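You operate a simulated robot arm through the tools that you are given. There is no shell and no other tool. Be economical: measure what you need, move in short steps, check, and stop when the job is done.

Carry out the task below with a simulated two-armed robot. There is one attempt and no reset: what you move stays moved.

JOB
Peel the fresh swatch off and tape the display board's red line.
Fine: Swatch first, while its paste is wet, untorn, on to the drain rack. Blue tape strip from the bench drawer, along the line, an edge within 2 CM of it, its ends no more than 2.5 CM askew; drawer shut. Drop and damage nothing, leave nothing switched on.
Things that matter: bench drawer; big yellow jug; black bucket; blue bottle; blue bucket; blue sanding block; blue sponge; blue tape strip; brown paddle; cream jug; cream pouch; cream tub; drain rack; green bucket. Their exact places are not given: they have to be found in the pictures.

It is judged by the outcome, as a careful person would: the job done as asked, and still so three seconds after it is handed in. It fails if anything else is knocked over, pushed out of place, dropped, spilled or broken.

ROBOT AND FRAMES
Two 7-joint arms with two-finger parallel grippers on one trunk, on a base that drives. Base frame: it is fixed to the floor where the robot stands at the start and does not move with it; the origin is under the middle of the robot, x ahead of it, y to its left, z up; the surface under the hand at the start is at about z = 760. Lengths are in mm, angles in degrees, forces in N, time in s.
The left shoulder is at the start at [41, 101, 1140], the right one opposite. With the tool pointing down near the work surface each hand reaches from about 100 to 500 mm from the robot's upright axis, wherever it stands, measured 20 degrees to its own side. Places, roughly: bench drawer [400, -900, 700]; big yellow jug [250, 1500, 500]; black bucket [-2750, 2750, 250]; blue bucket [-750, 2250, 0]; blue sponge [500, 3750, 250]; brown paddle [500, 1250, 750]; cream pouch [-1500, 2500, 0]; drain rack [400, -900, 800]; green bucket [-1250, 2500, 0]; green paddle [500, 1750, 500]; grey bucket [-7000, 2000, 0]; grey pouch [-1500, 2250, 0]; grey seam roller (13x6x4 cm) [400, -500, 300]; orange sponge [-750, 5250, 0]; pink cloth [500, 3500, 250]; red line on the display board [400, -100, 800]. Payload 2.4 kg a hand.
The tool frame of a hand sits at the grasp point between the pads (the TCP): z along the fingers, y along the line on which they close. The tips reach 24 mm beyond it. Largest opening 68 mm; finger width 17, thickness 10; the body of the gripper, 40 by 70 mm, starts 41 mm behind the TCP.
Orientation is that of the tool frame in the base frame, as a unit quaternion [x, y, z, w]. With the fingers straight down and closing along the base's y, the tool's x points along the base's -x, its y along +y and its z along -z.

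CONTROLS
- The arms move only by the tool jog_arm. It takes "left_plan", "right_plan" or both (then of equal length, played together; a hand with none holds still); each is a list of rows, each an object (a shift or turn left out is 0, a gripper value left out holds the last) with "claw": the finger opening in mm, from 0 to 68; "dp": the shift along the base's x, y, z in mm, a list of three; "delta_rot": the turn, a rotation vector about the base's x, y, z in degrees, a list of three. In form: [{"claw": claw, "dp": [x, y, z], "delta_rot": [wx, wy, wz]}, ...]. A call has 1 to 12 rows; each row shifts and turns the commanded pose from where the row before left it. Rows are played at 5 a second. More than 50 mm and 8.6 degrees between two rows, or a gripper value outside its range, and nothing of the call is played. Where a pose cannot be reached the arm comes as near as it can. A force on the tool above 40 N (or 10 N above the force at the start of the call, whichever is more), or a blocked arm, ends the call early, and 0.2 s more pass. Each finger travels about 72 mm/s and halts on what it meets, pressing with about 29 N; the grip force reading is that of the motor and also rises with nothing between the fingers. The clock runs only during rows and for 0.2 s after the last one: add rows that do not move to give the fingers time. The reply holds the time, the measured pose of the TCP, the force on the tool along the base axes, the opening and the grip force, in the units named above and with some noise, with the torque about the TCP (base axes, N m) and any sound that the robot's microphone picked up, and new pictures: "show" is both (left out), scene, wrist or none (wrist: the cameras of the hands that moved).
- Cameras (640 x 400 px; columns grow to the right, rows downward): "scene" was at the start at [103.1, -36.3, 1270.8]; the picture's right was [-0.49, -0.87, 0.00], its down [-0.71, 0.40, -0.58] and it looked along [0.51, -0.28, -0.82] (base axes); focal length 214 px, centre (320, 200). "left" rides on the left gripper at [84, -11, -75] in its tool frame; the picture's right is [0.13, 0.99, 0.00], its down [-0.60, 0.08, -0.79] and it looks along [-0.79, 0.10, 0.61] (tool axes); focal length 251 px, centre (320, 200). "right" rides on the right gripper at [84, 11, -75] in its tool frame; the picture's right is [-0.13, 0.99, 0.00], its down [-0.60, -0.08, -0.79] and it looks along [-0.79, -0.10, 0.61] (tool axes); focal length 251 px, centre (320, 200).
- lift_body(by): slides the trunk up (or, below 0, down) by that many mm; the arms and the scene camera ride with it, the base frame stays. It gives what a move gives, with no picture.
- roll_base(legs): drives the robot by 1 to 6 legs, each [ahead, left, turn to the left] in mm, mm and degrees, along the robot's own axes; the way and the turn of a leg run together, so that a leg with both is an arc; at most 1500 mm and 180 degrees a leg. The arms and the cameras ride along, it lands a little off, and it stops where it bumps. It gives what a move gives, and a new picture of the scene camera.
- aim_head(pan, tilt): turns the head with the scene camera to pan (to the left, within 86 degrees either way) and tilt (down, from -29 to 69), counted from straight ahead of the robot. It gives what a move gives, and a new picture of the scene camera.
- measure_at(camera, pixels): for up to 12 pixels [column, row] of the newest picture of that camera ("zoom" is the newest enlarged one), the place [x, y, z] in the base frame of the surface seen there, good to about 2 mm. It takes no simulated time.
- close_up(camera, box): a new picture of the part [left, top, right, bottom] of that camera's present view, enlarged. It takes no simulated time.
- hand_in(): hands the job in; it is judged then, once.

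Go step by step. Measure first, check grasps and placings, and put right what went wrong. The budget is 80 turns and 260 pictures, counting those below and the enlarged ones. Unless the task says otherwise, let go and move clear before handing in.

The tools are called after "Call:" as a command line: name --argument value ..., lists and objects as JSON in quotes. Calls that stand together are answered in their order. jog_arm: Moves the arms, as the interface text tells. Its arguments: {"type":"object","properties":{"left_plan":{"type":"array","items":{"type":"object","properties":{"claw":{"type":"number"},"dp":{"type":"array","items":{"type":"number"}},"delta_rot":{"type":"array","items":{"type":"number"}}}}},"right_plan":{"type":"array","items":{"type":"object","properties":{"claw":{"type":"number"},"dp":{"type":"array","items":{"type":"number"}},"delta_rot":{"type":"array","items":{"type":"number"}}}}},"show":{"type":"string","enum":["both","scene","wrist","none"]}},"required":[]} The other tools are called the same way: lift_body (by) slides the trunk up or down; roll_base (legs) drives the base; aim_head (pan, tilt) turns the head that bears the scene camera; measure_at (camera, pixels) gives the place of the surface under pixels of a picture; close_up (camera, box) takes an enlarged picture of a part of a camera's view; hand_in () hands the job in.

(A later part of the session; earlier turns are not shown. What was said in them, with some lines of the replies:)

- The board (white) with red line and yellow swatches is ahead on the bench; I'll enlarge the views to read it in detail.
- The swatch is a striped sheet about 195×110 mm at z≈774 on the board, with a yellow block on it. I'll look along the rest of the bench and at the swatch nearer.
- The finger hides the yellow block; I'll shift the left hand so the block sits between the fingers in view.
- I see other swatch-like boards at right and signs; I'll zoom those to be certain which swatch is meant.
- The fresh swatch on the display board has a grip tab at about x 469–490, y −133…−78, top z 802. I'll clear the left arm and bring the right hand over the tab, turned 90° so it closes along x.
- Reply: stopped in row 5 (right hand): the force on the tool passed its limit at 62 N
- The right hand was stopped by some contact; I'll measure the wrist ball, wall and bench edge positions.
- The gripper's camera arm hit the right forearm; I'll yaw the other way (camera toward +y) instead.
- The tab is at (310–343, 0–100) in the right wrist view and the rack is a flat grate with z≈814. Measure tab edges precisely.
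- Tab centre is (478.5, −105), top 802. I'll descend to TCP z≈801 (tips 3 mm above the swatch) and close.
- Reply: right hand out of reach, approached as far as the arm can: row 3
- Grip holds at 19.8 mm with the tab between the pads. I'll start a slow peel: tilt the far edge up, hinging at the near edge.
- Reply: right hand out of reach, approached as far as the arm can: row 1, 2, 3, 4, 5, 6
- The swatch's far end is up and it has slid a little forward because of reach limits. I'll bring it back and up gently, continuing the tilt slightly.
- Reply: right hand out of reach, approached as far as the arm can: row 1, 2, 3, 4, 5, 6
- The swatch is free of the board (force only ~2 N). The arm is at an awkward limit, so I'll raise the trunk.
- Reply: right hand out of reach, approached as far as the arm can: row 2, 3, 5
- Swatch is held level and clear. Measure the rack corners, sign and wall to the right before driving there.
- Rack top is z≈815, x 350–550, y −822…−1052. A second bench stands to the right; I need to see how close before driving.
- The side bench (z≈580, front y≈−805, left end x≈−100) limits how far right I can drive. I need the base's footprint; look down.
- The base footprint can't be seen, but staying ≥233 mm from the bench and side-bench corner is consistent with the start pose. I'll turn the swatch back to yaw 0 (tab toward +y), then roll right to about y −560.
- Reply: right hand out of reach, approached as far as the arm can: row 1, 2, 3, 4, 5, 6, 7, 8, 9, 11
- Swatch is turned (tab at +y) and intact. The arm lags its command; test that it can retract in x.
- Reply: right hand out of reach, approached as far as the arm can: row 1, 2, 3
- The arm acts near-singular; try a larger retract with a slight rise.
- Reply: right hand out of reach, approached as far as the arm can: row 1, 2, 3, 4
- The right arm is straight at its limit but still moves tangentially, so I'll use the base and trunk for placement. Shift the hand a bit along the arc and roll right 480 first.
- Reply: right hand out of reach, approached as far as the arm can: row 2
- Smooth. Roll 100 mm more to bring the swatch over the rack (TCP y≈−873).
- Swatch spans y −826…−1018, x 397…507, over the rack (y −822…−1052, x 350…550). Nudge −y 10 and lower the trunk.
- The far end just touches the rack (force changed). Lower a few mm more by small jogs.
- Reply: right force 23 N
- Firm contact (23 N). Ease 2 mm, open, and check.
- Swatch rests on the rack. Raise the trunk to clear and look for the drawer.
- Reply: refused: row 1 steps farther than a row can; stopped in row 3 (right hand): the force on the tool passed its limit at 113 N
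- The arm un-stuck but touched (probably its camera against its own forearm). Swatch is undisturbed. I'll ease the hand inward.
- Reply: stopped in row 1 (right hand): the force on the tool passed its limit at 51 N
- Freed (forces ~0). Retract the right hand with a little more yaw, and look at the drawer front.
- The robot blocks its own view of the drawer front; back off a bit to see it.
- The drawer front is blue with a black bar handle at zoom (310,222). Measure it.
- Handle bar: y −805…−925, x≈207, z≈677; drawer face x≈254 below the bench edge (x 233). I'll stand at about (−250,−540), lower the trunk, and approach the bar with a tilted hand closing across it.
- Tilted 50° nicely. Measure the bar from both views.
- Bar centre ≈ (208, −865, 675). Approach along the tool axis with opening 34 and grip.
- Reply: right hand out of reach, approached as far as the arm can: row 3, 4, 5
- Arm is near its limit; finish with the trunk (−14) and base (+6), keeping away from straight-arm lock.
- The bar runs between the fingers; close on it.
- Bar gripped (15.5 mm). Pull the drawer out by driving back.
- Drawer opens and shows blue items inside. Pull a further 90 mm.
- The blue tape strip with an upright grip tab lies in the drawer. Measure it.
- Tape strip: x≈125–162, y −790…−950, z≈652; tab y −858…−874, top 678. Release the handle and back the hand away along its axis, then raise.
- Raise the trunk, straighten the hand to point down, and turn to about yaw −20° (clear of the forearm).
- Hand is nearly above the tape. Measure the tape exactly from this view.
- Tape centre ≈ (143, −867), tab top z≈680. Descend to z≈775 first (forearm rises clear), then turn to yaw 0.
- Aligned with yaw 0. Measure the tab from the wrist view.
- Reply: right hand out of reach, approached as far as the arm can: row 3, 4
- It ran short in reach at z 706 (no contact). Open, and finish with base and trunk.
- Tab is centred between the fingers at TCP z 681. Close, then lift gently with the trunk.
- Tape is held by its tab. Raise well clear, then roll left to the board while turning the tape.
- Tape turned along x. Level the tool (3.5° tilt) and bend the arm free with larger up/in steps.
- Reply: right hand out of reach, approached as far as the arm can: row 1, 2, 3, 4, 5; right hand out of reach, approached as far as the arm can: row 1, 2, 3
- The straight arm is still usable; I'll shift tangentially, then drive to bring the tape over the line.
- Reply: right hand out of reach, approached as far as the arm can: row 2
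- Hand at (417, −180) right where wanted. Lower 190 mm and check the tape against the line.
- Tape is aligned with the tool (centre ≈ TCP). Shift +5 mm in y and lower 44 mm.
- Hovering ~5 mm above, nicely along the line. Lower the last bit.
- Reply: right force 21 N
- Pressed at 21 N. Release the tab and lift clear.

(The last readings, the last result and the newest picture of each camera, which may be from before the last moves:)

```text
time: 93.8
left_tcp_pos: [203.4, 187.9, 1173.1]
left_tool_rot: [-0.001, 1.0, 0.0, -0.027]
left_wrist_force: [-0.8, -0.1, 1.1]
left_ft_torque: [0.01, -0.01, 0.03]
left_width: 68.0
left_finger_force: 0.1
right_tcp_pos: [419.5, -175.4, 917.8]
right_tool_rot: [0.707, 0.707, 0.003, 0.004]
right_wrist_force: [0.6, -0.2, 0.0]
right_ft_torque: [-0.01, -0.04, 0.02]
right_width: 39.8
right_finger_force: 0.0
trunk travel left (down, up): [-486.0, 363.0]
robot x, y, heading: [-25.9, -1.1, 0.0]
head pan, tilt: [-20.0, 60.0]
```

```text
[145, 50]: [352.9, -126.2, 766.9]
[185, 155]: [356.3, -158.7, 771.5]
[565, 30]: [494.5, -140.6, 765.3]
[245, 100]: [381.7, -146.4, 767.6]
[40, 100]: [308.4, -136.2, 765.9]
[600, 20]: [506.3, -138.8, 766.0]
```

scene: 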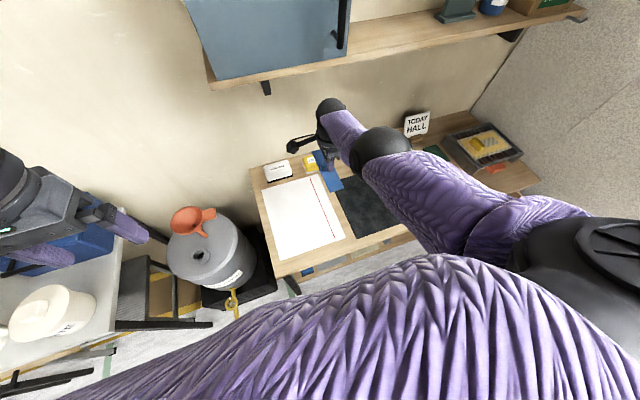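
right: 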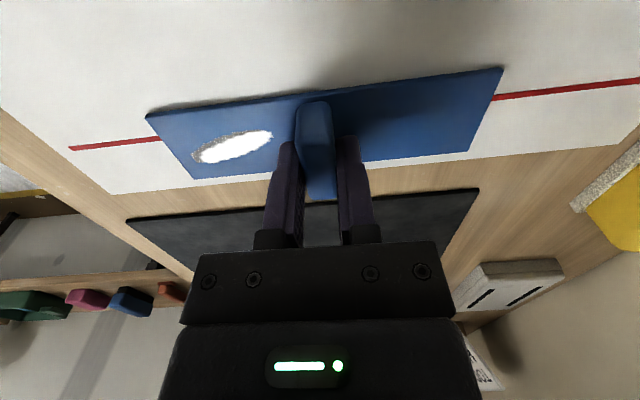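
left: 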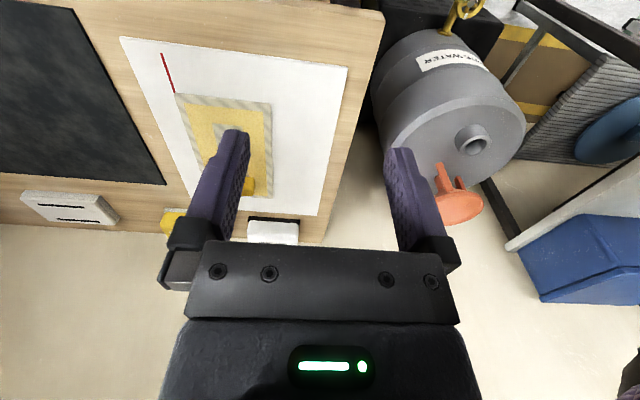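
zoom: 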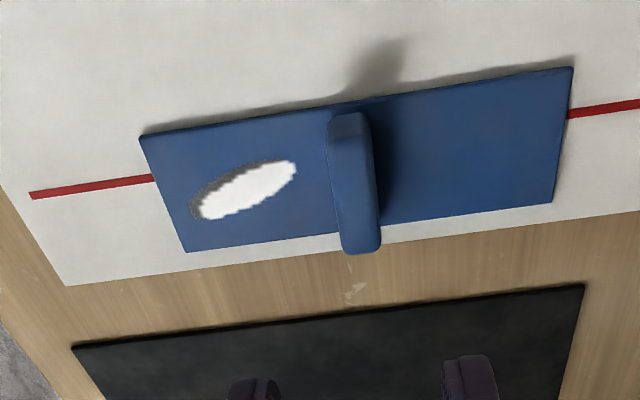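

Call:
measure_at --camera "zoom" --pixels '[[245, 190], [225, 205], [280, 170], [200, 200], [300, 200], [450, 150], [170, 160], [148, 140], [185, 248], [570, 75], [552, 198]]'

Call:
aim_head --pan -25 --tilt 50

Call:
close_up --camera "scene" --box '[220, 120, 400, 300]'

```text
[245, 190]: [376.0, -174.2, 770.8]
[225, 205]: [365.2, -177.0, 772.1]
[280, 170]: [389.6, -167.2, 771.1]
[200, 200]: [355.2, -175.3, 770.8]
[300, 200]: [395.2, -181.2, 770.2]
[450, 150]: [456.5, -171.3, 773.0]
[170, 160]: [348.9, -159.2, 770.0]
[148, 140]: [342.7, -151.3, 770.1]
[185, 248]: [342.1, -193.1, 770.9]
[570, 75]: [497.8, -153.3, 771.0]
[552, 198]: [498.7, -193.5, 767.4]
```

```text
time: 94.6
left_tcp_pos: [204.5, 187.3, 1173.3]
left_tool_rot: [-0.001, 1.0, 0.0, -0.027]
left_wrist_force: [0.1, -1.1, -0.2]
left_ft_torque: [-0.03, 0.01, 0.0]
left_width: 68.1
left_finger_force: 0.1
right_tcp_pos: [420.1, -176.9, 916.7]
right_tool_rot: [0.706, 0.708, 0.003, 0.005]
right_wrist_force: [0.2, 0.8, 0.1]
right_ft_torque: [0.0, -0.02, 0.01]
right_width: 40.0
right_finger_force: 0.1
trunk travel left (down, up): [-486.0, 363.0]
robot x, y, heading: [-29.2, -2.2, 0.0]
head pan, tilt: [-25.0, 50.0]
```

scene: 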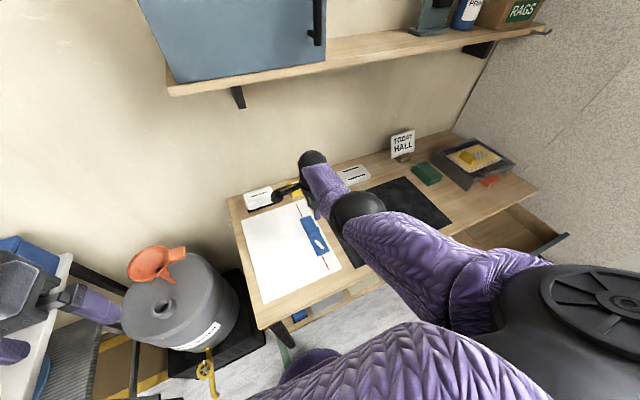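

```text
2.22 times, centred on (310, 210) of scene
```

zoom: 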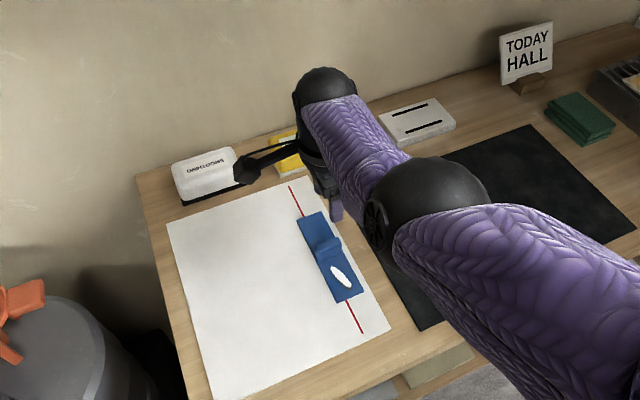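

Call:
close_up --camera "right" --box '[215, 20, 305, 80]'

Call:
close_up --camera "scene" --box '[420, 120, 560, 220]'

```text
6.67 times, centred on (260, 50) of right
```

zoom: 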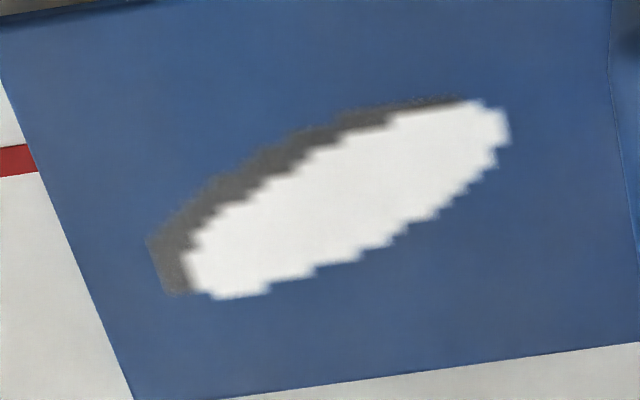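

```text
4.00 times, centred on (490, 170) of scene
```

zoom: 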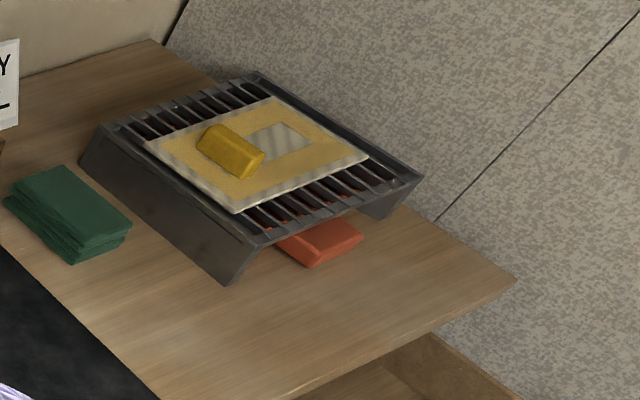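

The swatch lies flat on the rack and the tape straddles the line's edge (edges y −153/−193, line −165, ends equal). Now close the drawer: drive back and over to it.

Call:
roll_base --legs '[[-370, 0, 0], [0, -550, 0]]'

Call:
jog_arm --right_plan '[{"claw": 0, "delta_rot": [0, 0, 8.4]}, {"delta_rot": [0, 0, 8.4]}, {"delta_rot": [0, 0, 8.4]}, {"delta_rot": [0, 0, 8.4]}, {"delta_rot": [0, 0, 8.4]}, {"delta_rot": [0, 0, 8.4]}, {"dp": [-20, 0, 40]}, {"dp": [-20, 0, 40]}, {"dp": [-25, 0, 35]}]' --show "scene"

```text
time: 99.7
left_tcp_pos: [-167.9, -360.8, 1173.1]
left_tool_rot: [0.005, 1.0, 0.0, -0.027]
left_wrist_force: [-0.3, 0.2, 0.5]
left_ft_torque: [0.04, 0.04, 0.03]
left_width: 68.1
left_finger_force: 0.1
right_tcp_pos: [41.6, -726.7, 917.6]
right_tool_rot: [0.711, 0.704, 0.003, 0.004]
right_wrist_force: [-0.4, 0.4, 0.2]
right_ft_torque: [0.0, -0.01, 0.0]
right_width: 40.4
right_finger_force: 0.1
trunk travel left (down, up): [-486.0, 363.0]
robot x, y, heading: [-402.2, -543.1, -0.6]
head pan, tilt: [-25.0, 50.0]
```

scene: 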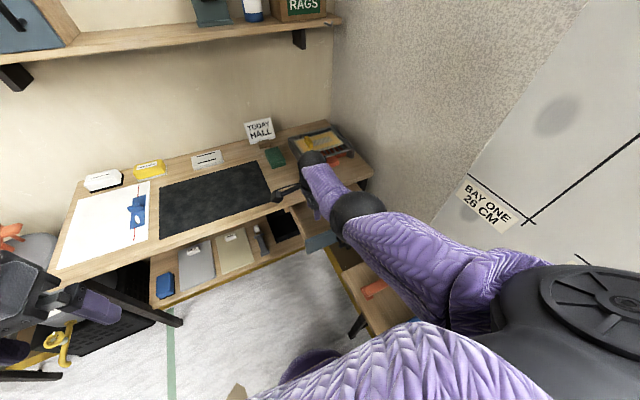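

```text
time: 101.7
left_tcp_pos: [-168.0, -360.0, 1173.8]
left_tool_rot: [0.005, 1.0, 0.0, -0.027]
left_wrist_force: [-0.3, 0.4, -0.3]
left_ft_torque: [-0.05, 0.02, 0.02]
left_width: 68.0
left_finger_force: 0.0
right_tcp_pos: [-24.5, -725.4, 1032.0]
right_tool_rot: [0.344, 0.939, 0.005, 0.001]
right_wrist_force: [-0.4, 0.2, 1.2]
right_ft_torque: [-0.03, -0.01, -0.03]
right_width: 0.2
right_finger_force: 23.8
trunk travel left (down, up): [-486.0, 363.0]
robot x, y, heading: [-402.5, -545.4, -0.5]
head pan, tilt: [-25.0, 50.0]
```

scene: 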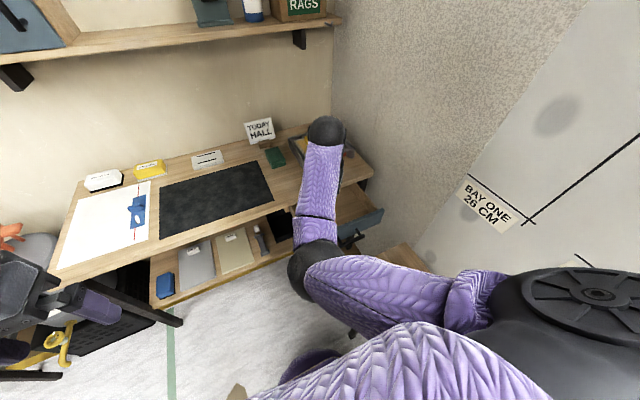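

The arm is bent and free again. Lower the trunk 100 and bring the closed fingers in front of the handle bar (x≈−60, y −865, z≈690), tilted forward.

Call:
lift_body --by -100

Call:
jog_arm --right_plan '[{"dp": [-20, -15, -5], "delta_rot": [0, -3, 0]}, {"dp": [-20, -20, -20], "delta_rot": [0, -3, 0]}, {"dp": [-5, -20, -25], "delta_rot": [0, -3, 0]}, {"dp": [0, -20, -30], "delta_rot": [0, -3, 0]}, {"dp": [0, -20, -30], "delta_rot": [0, -3, 0]}, {"dp": [0, -20, -30], "delta_rot": [0, -3, 0]}, {"dp": [0, -20, -35], "delta_rot": [0, -3, 0]}, {"dp": [0, -5, -35], "delta_rot": [0, -3, 0]}, {"dp": [0, 0, -30]}]' --show "both"

```text
time: 103.0
left_tcp_pos: [-167.9, -360.2, 1073.7]
left_tool_rot: [0.005, 1.0, 0.0, -0.027]
left_wrist_force: [0.1, 0.1, -0.5]
left_ft_torque: [0.01, 0.03, 0.02]
left_width: 68.0
left_finger_force: 0.1
right_tcp_pos: [-21.1, -726.4, 926.0]
right_tool_rot: [0.344, 0.939, 0.002, -0.005]
right_wrist_force: [0.3, -0.3, -0.2]
right_ft_torque: [-0.02, 0.0, 0.01]
right_width: 0.1
right_finger_force: 23.6
trunk travel left (down, up): [-386.0, 463.0]
robot x, y, heading: [-407.1, -544.4, -0.6]
head pan, tilt: [-25.0, 50.0]
```

```text
time: 103.4
left_tcp_pos: [-166.8, -360.6, 1073.2]
left_tool_rot: [0.006, 1.0, 0.0, -0.026]
left_wrist_force: [0.6, 0.1, 0.3]
left_ft_torque: [0.03, 0.05, 0.03]
left_width: 68.0
left_finger_force: 0.1
right_tcp_pos: [-32.3, -737.1, 920.8]
right_tool_rot: [0.35, 0.937, 0.007, 0.015]
right_wrist_force: [7.4, -5.7, -10.9]
right_ft_torque: [-0.2, -0.23, 0.04]
right_width: 0.0
right_finger_force: 23.7
trunk travel left (down, up): [-386.0, 463.0]
robot x, y, heading: [-406.3, -543.6, -0.8]
head pan, tilt: [-25.0, 50.0]
stopped in row 1 (right hand): the force on the tool passed its limit at 69 N (the readings are from after the stop); the commanded pose is now the measured one
```

scene: 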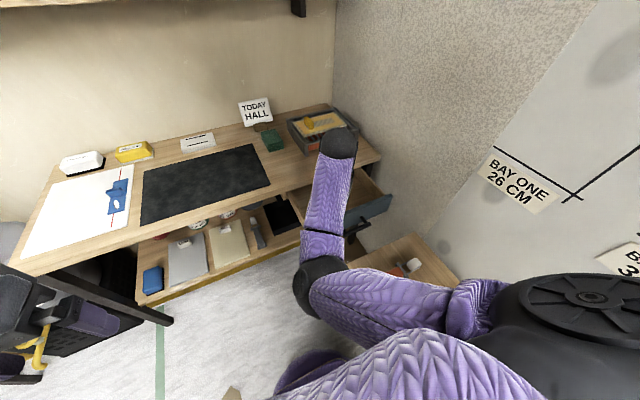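
right: 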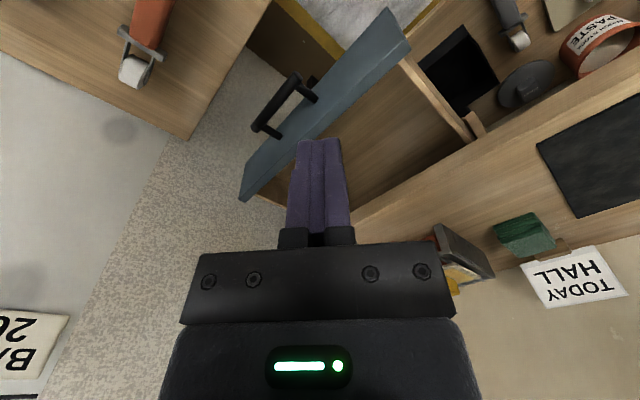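

The camera is brushing the forearm (now on its +y side); turn the hand the other way (+yaw).

Call:
jog_arm --right_plan '[{"dp": [5, -5, -10], "delta_rot": [0, 0, 4]}, {"delta_rot": [0, 0, 8]}, {"delta_rot": [0, 0, 8]}, {"delta_rot": [0, 0, 8]}, {"delta_rot": [0, 0, 8]}, {"delta_rot": [0, 0, 8]}]' --show "scene"

```text
time: 104.1
left_tcp_pos: [-168.1, -360.0, 1072.9]
left_tool_rot: [0.006, 1.0, 0.0, -0.027]
left_wrist_force: [0.0, 0.2, 0.3]
left_ft_torque: [0.0, -0.01, 0.0]
left_width: 68.2
left_finger_force: 0.1
right_tcp_pos: [-26.2, -743.5, 910.5]
right_tool_rot: [0.236, 0.972, 0.008, 0.02]
right_wrist_force: [0.1, -3.9, -2.1]
right_ft_torque: [0.13, -0.15, 0.3]
right_width: 0.4
right_finger_force: 23.8
trunk travel left (down, up): [-386.0, 463.0]
robot x, y, heading: [-404.6, -543.1, -0.5]
head pan, tilt: [-25.0, 50.0]
stopped in row 3 (right hand): the force on the tool passed its limit at 67 N (the readings are from after the stop); the commanded pose is now the measured one
```

scene: 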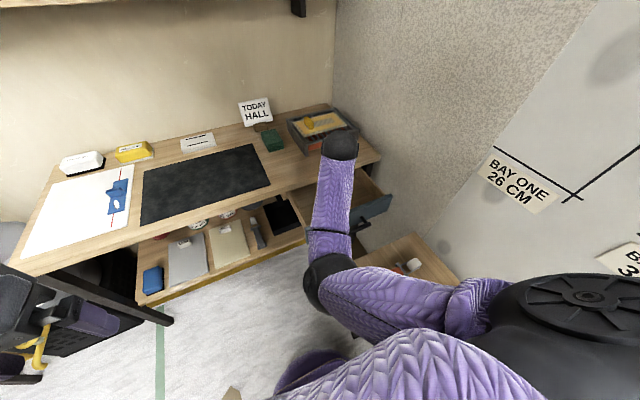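

Call:
jog_arm --right_plan '[{"dp": [5, 0, 0], "delta_rot": [0, 0, -6]}, {"dp": [5, 0, 0], "delta_rot": [0, 0, -8]}, {"delta_rot": [0, 0, -8]}, {"delta_rot": [0, 0, -8]}, {"delta_rot": [0, 0, -8]}, {"delta_rot": [0, 0, -8]}, {"delta_rot": [0, 0, -8]}, {"delta_rot": [0, 0, -8]}]' --show "scene"

```text
time: 105.9
left_tcp_pos: [-169.0, -361.7, 1074.1]
left_tool_rot: [0.005, 1.0, 0.0, -0.028]
left_wrist_force: [0.2, 0.7, -0.1]
left_ft_torque: [-0.01, 0.02, 0.03]
left_width: 68.1
left_finger_force: 0.0
right_tcp_pos: [-16.0, -743.4, 910.5]
right_tool_rot: [0.704, 0.71, -0.003, 0.02]
right_wrist_force: [1.1, 0.0, -0.4]
right_ft_torque: [-0.01, -0.03, 0.03]
right_width: 0.0
right_finger_force: 23.4
trunk travel left (down, up): [-386.0, 463.0]
robot x, y, heading: [-402.0, -547.0, -0.5]
head pan, tilt: [-25.0, 50.0]
```

scene: 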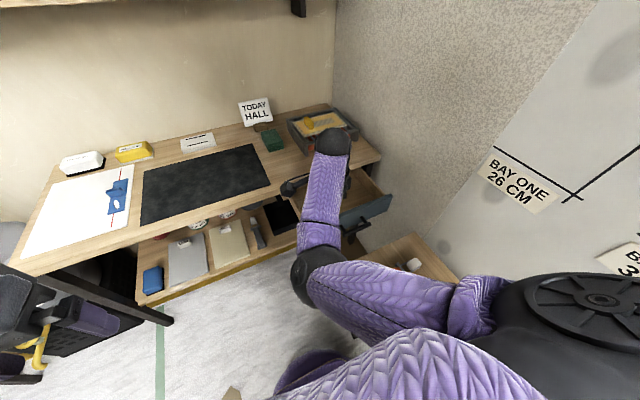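

Free at yaw −90. Now move in front of the bar with a forward tilt.

Call:
jog_arm --right_plan '[{"dp": [-16, -14, -5], "delta_rot": [0, -4, 0]}, {"dp": [-16, -14, -10], "delta_rot": [0, -4, 0]}, {"dp": [-17, -16, -20], "delta_rot": [0, -4, 0]}, {"dp": [0, -16, -25], "delta_rot": [0, -4, 0]}, {"dp": [0, -16, -25], "delta_rot": [0, -4, 0]}, {"dp": [0, -16, -25], "delta_rot": [0, -4, 0]}, {"dp": [0, -16, -30], "delta_rot": [0, -4, 0]}, {"dp": [0, -14, -30], "delta_rot": [0, -4, 0]}, {"dp": [0, 0, -25]}, {"dp": [0, 0, -25]}]' --show "both"

```text
time: 108.1
left_tcp_pos: [-169.1, -359.8, 1072.7]
left_tool_rot: [0.005, 1.0, 0.0, -0.027]
left_wrist_force: [0.4, 0.2, -0.3]
left_ft_torque: [-0.01, 0.0, 0.02]
left_width: 68.0
left_finger_force: 0.1
right_tcp_pos: [-63.8, -865.9, 689.7]
right_tool_rot: [0.677, 0.678, 0.19, 0.216]
right_wrist_force: [-0.5, -0.5, -0.4]
right_ft_torque: [0.04, 0.01, 0.02]
right_width: 0.0
right_finger_force: 23.7
trunk travel left (down, up): [-386.0, 463.0]
robot x, y, heading: [-405.8, -543.3, -0.5]
head pan, tilt: [-25.0, 50.0]
```

scene: 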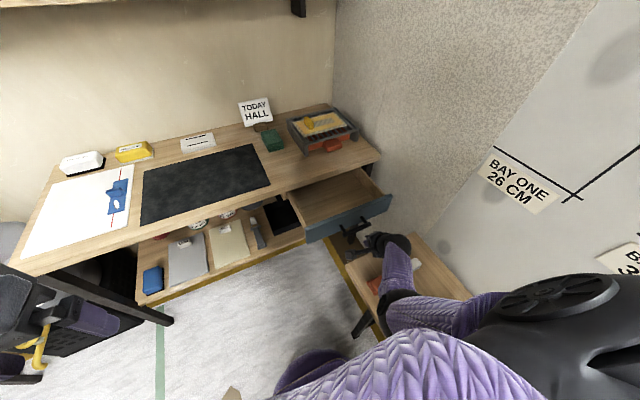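
right: 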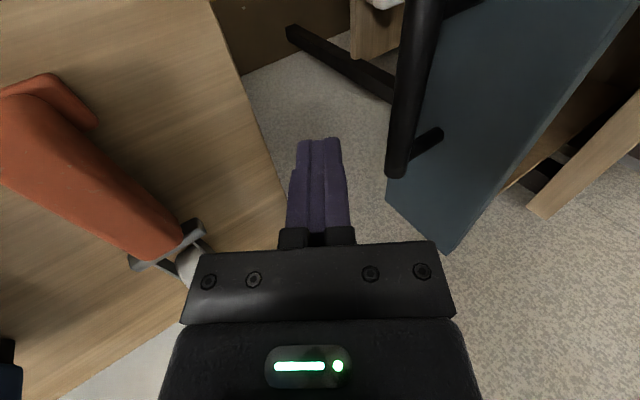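

Call:
measure_at --camera "scene" --pixels '[[400, 300], [398, 265], [395, 245], [430, 315], [375, 285], [352, 232], [390, 200]]'

Call:
jog_arm --right_plan '[{"dp": [0, 0, -11]}]' --show "none"

Call:
roll_base --legs '[[120, 0, 0]]'

```text
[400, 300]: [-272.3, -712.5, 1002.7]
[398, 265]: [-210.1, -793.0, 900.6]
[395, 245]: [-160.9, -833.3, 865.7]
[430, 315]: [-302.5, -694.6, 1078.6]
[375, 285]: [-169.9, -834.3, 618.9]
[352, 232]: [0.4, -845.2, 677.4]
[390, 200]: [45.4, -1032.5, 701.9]
```

```text
time: 108.5
left_tcp_pos: [-167.2, -360.4, 1074.1]
left_tool_rot: [0.006, 1.0, 0.0, -0.027]
left_wrist_force: [0.5, 0.3, 0.9]
left_ft_torque: [0.02, 0.01, -0.03]
left_width: 68.0
left_finger_force: 0.1
right_tcp_pos: [-63.9, -864.0, 680.8]
right_tool_rot: [0.677, 0.678, 0.19, 0.215]
right_wrist_force: [-0.2, -0.1, -0.3]
right_ft_torque: [0.0, -0.01, -0.02]
right_width: 0.0
right_finger_force: 23.2
trunk travel left (down, up): [-386.0, 463.0]
robot x, y, heading: [-401.4, -542.8, -0.7]
head pan, tilt: [-25.0, 50.0]
```

```text
time: 109.7
left_tcp_pos: [-46.1, -361.5, 1072.9]
left_tool_rot: [0.005, 1.0, 0.001, -0.026]
left_wrist_force: [-0.1, 0.3, -0.3]
left_ft_torque: [0.02, 0.0, 0.06]
left_width: 68.1
left_finger_force: 0.0
right_tcp_pos: [57.5, -867.4, 680.8]
right_tool_rot: [0.676, 0.678, 0.191, 0.216]
right_wrist_force: [0.1, 0.1, 0.2]
right_ft_torque: [-0.03, 0.01, 0.03]
right_width: 0.0
right_finger_force: 23.4
trunk travel left (down, up): [-386.0, 463.0]
robot x, y, heading: [-280.3, -543.4, -0.6]
head pan, tilt: [-25.0, 50.0]
```

scene: 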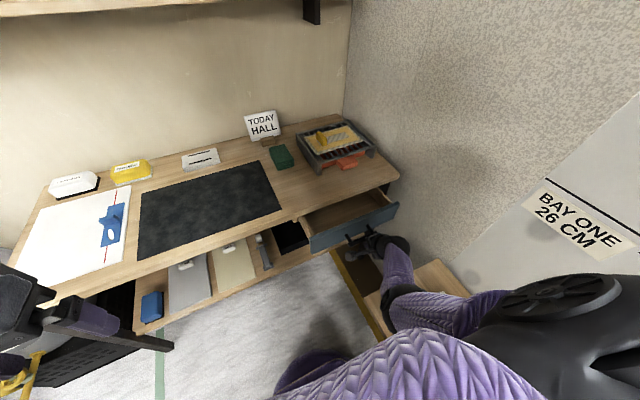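

Drawer is moving in. Push another 110 mm.

Call:
roll_base --legs '[[110, 0, 0]]'

Call:
close_up --camera "scene" --box '[280, 110, 480, 290]'

```text
time: 110.9
left_tcp_pos: [66.3, -363.3, 1074.1]
left_tool_rot: [0.006, 1.0, 0.0, -0.028]
left_wrist_force: [1.1, 0.0, 1.1]
left_ft_torque: [0.05, -0.04, -0.03]
left_width: 68.1
left_finger_force: 0.0
right_tcp_pos: [167.2, -869.4, 680.4]
right_tool_rot: [0.677, 0.677, 0.191, 0.215]
right_wrist_force: [-0.3, 0.7, 0.3]
right_ft_torque: [0.01, -0.03, -0.03]
right_width: 0.0
right_finger_force: 23.6
trunk travel left (down, up): [-386.0, 463.0]
robot x, y, heading: [-173.0, -544.9, -0.8]
head pan, tilt: [-25.0, 50.0]
```

scene: 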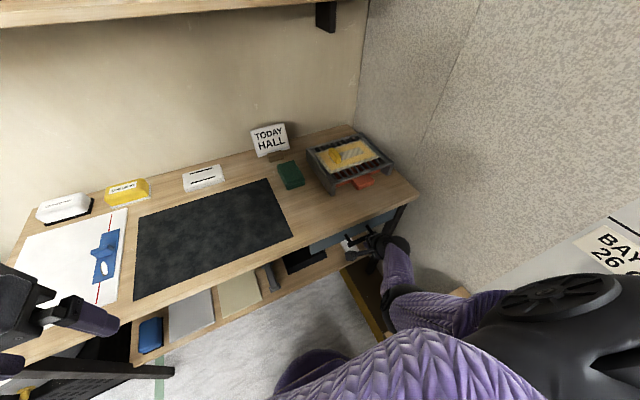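

```text
2.22 times, centred on (380, 200) of scene
```

zoom: 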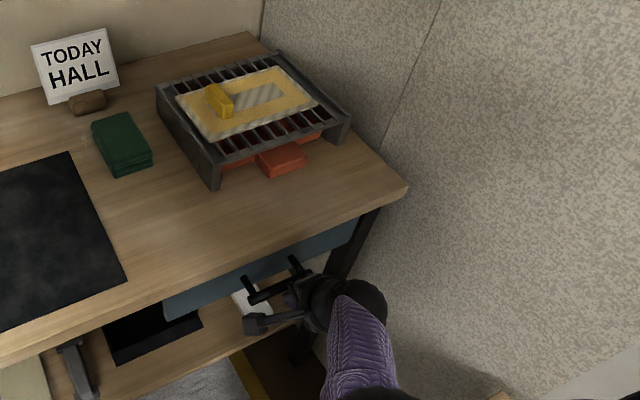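

Call:
measure_at --camera "zoom" --pixels '[[200, 295], [280, 262], [230, 282], [262, 293], [340, 235]]'

```text
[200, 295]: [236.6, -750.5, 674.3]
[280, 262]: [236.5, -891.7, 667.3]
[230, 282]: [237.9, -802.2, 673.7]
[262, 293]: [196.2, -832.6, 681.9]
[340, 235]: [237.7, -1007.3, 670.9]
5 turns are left
```

Face is at x 237, needs 254: push 18 mm more.

Call:
roll_base --legs '[[20, 0, 0]]'

Call:
close_up --camera "scene" --box '[280, 110, 480, 290]'

Call:
measure_at --camera "zoom" --pixels '[[200, 300], [230, 288], [340, 240], [215, 297], [330, 248]]'

```text
time: 111.7
left_tcp_pos: [84.9, -363.6, 1073.8]
left_tool_rot: [0.007, 1.0, 0.0, -0.028]
left_wrist_force: [0.4, -0.3, -0.1]
left_ft_torque: [-0.02, 0.02, 0.01]
left_width: 68.1
left_finger_force: 0.1
right_tcp_pos: [187.4, -868.8, 679.9]
right_tool_rot: [0.677, 0.677, 0.191, 0.218]
right_wrist_force: [0.1, -0.4, -0.1]
right_ft_torque: [0.04, -0.02, -0.01]
right_width: 0.0
right_finger_force: 23.5
trunk travel left (down, up): [-386.0, 463.0]
robot x, y, heading: [-151.6, -549.2, -0.6]
head pan, tilt: [-25.0, 50.0]
```

scene: 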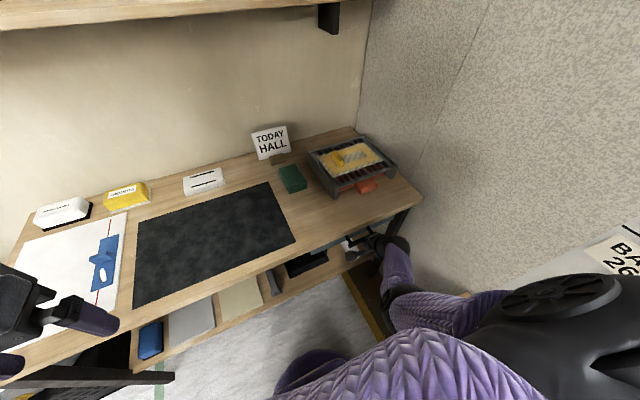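

```text
2.22 times, centred on (380, 200) of scene
```

zoom: 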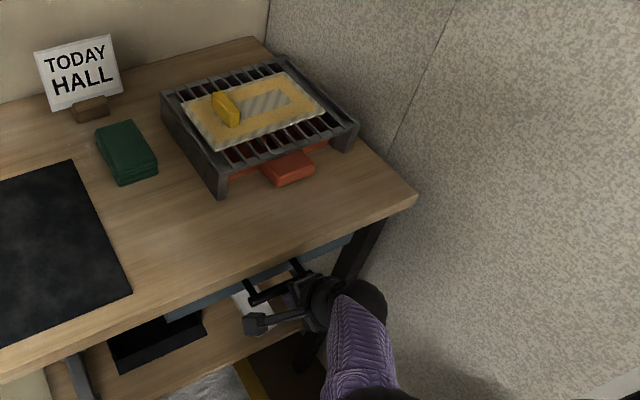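

```text
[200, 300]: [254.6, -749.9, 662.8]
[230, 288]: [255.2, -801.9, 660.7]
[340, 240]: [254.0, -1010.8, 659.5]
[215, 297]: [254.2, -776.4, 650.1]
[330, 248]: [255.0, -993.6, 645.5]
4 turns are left
```

Drawer face is at x 254.6, its closed position. Back away clear of the handle and take a last look.

Call:
roll_base --legs '[[-150, 0, 0]]'

Call:
close_up --camera "scene" --box '[0, 90, 440, 320]'

```text
time: 113.1
left_tcp_pos: [-63.6, -361.5, 1073.2]
left_tool_rot: [0.007, 1.0, 0.001, -0.028]
left_wrist_force: [-0.3, -0.5, 0.0]
left_ft_torque: [-0.01, 0.01, -0.01]
left_width: 67.9
left_finger_force: 0.1
right_tcp_pos: [36.9, -868.2, 681.6]
right_tool_rot: [0.678, 0.677, 0.191, 0.217]
right_wrist_force: [-0.8, 0.7, -0.8]
right_ft_torque: [-0.02, 0.0, -0.04]
right_width: 0.2
right_finger_force: 23.8
trunk travel left (down, up): [-386.0, 463.0]
robot x, y, heading: [-306.2, -544.3, -0.7]
head pan, tilt: [-25.0, 50.0]
```

scene: 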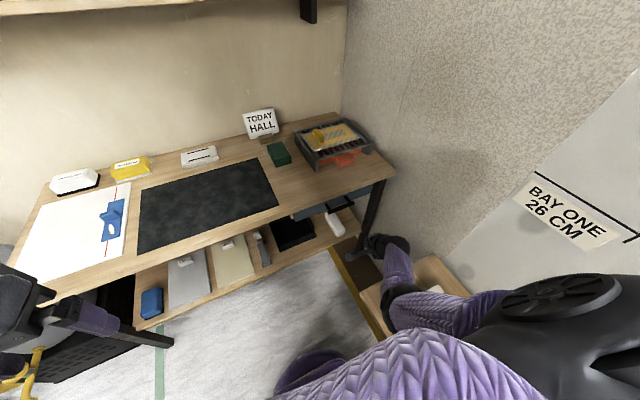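

```text
1.45 times, centred on (220, 205) of scene
3 turns are left
```

zoom: 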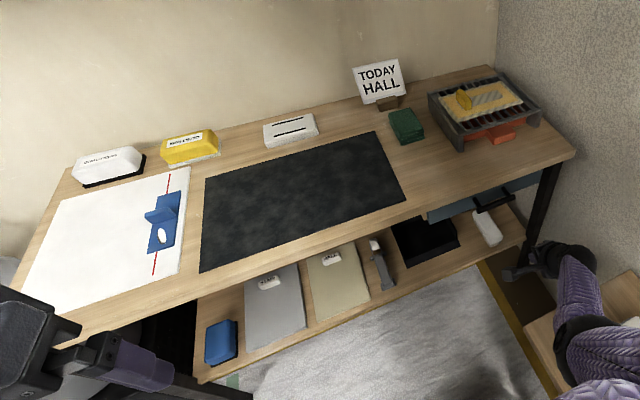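

Drawer is shut, the swatch is on the rack, the tape lies along the line, and both hands are clear. Handing in.

Call:
hand_in

```text
The job is handed in.
```

The swatch is on the drain rack, the blue tape strip is on the red line, and the bench drawer is shut. I've handed the job in.

- **Swatch:** I peeled it off the board first. It slid about 3 cm on the board as it came loose, because the arm was at the end of its reach. I saw no tear, and it lies flat on the rack.
- **Tape:** Its near edge is about 1.2 cm from the line and the strip is parallel to it. It covers part of the line instead of sitting beside it.
- **Mark on the tape:** A white oval showed up on the strip when I pressed it down. I couldn't tell whether it is damage, so I left it.
- **Drawer:** I measured its front back at the closed position.
- **Bumps:** The right hand hit a force limit five times, most likely its own camera touching the forearm. Nothing on the bench looked moved in the pictures afterwards.

Nothing was dropped, and I switched nothing on.
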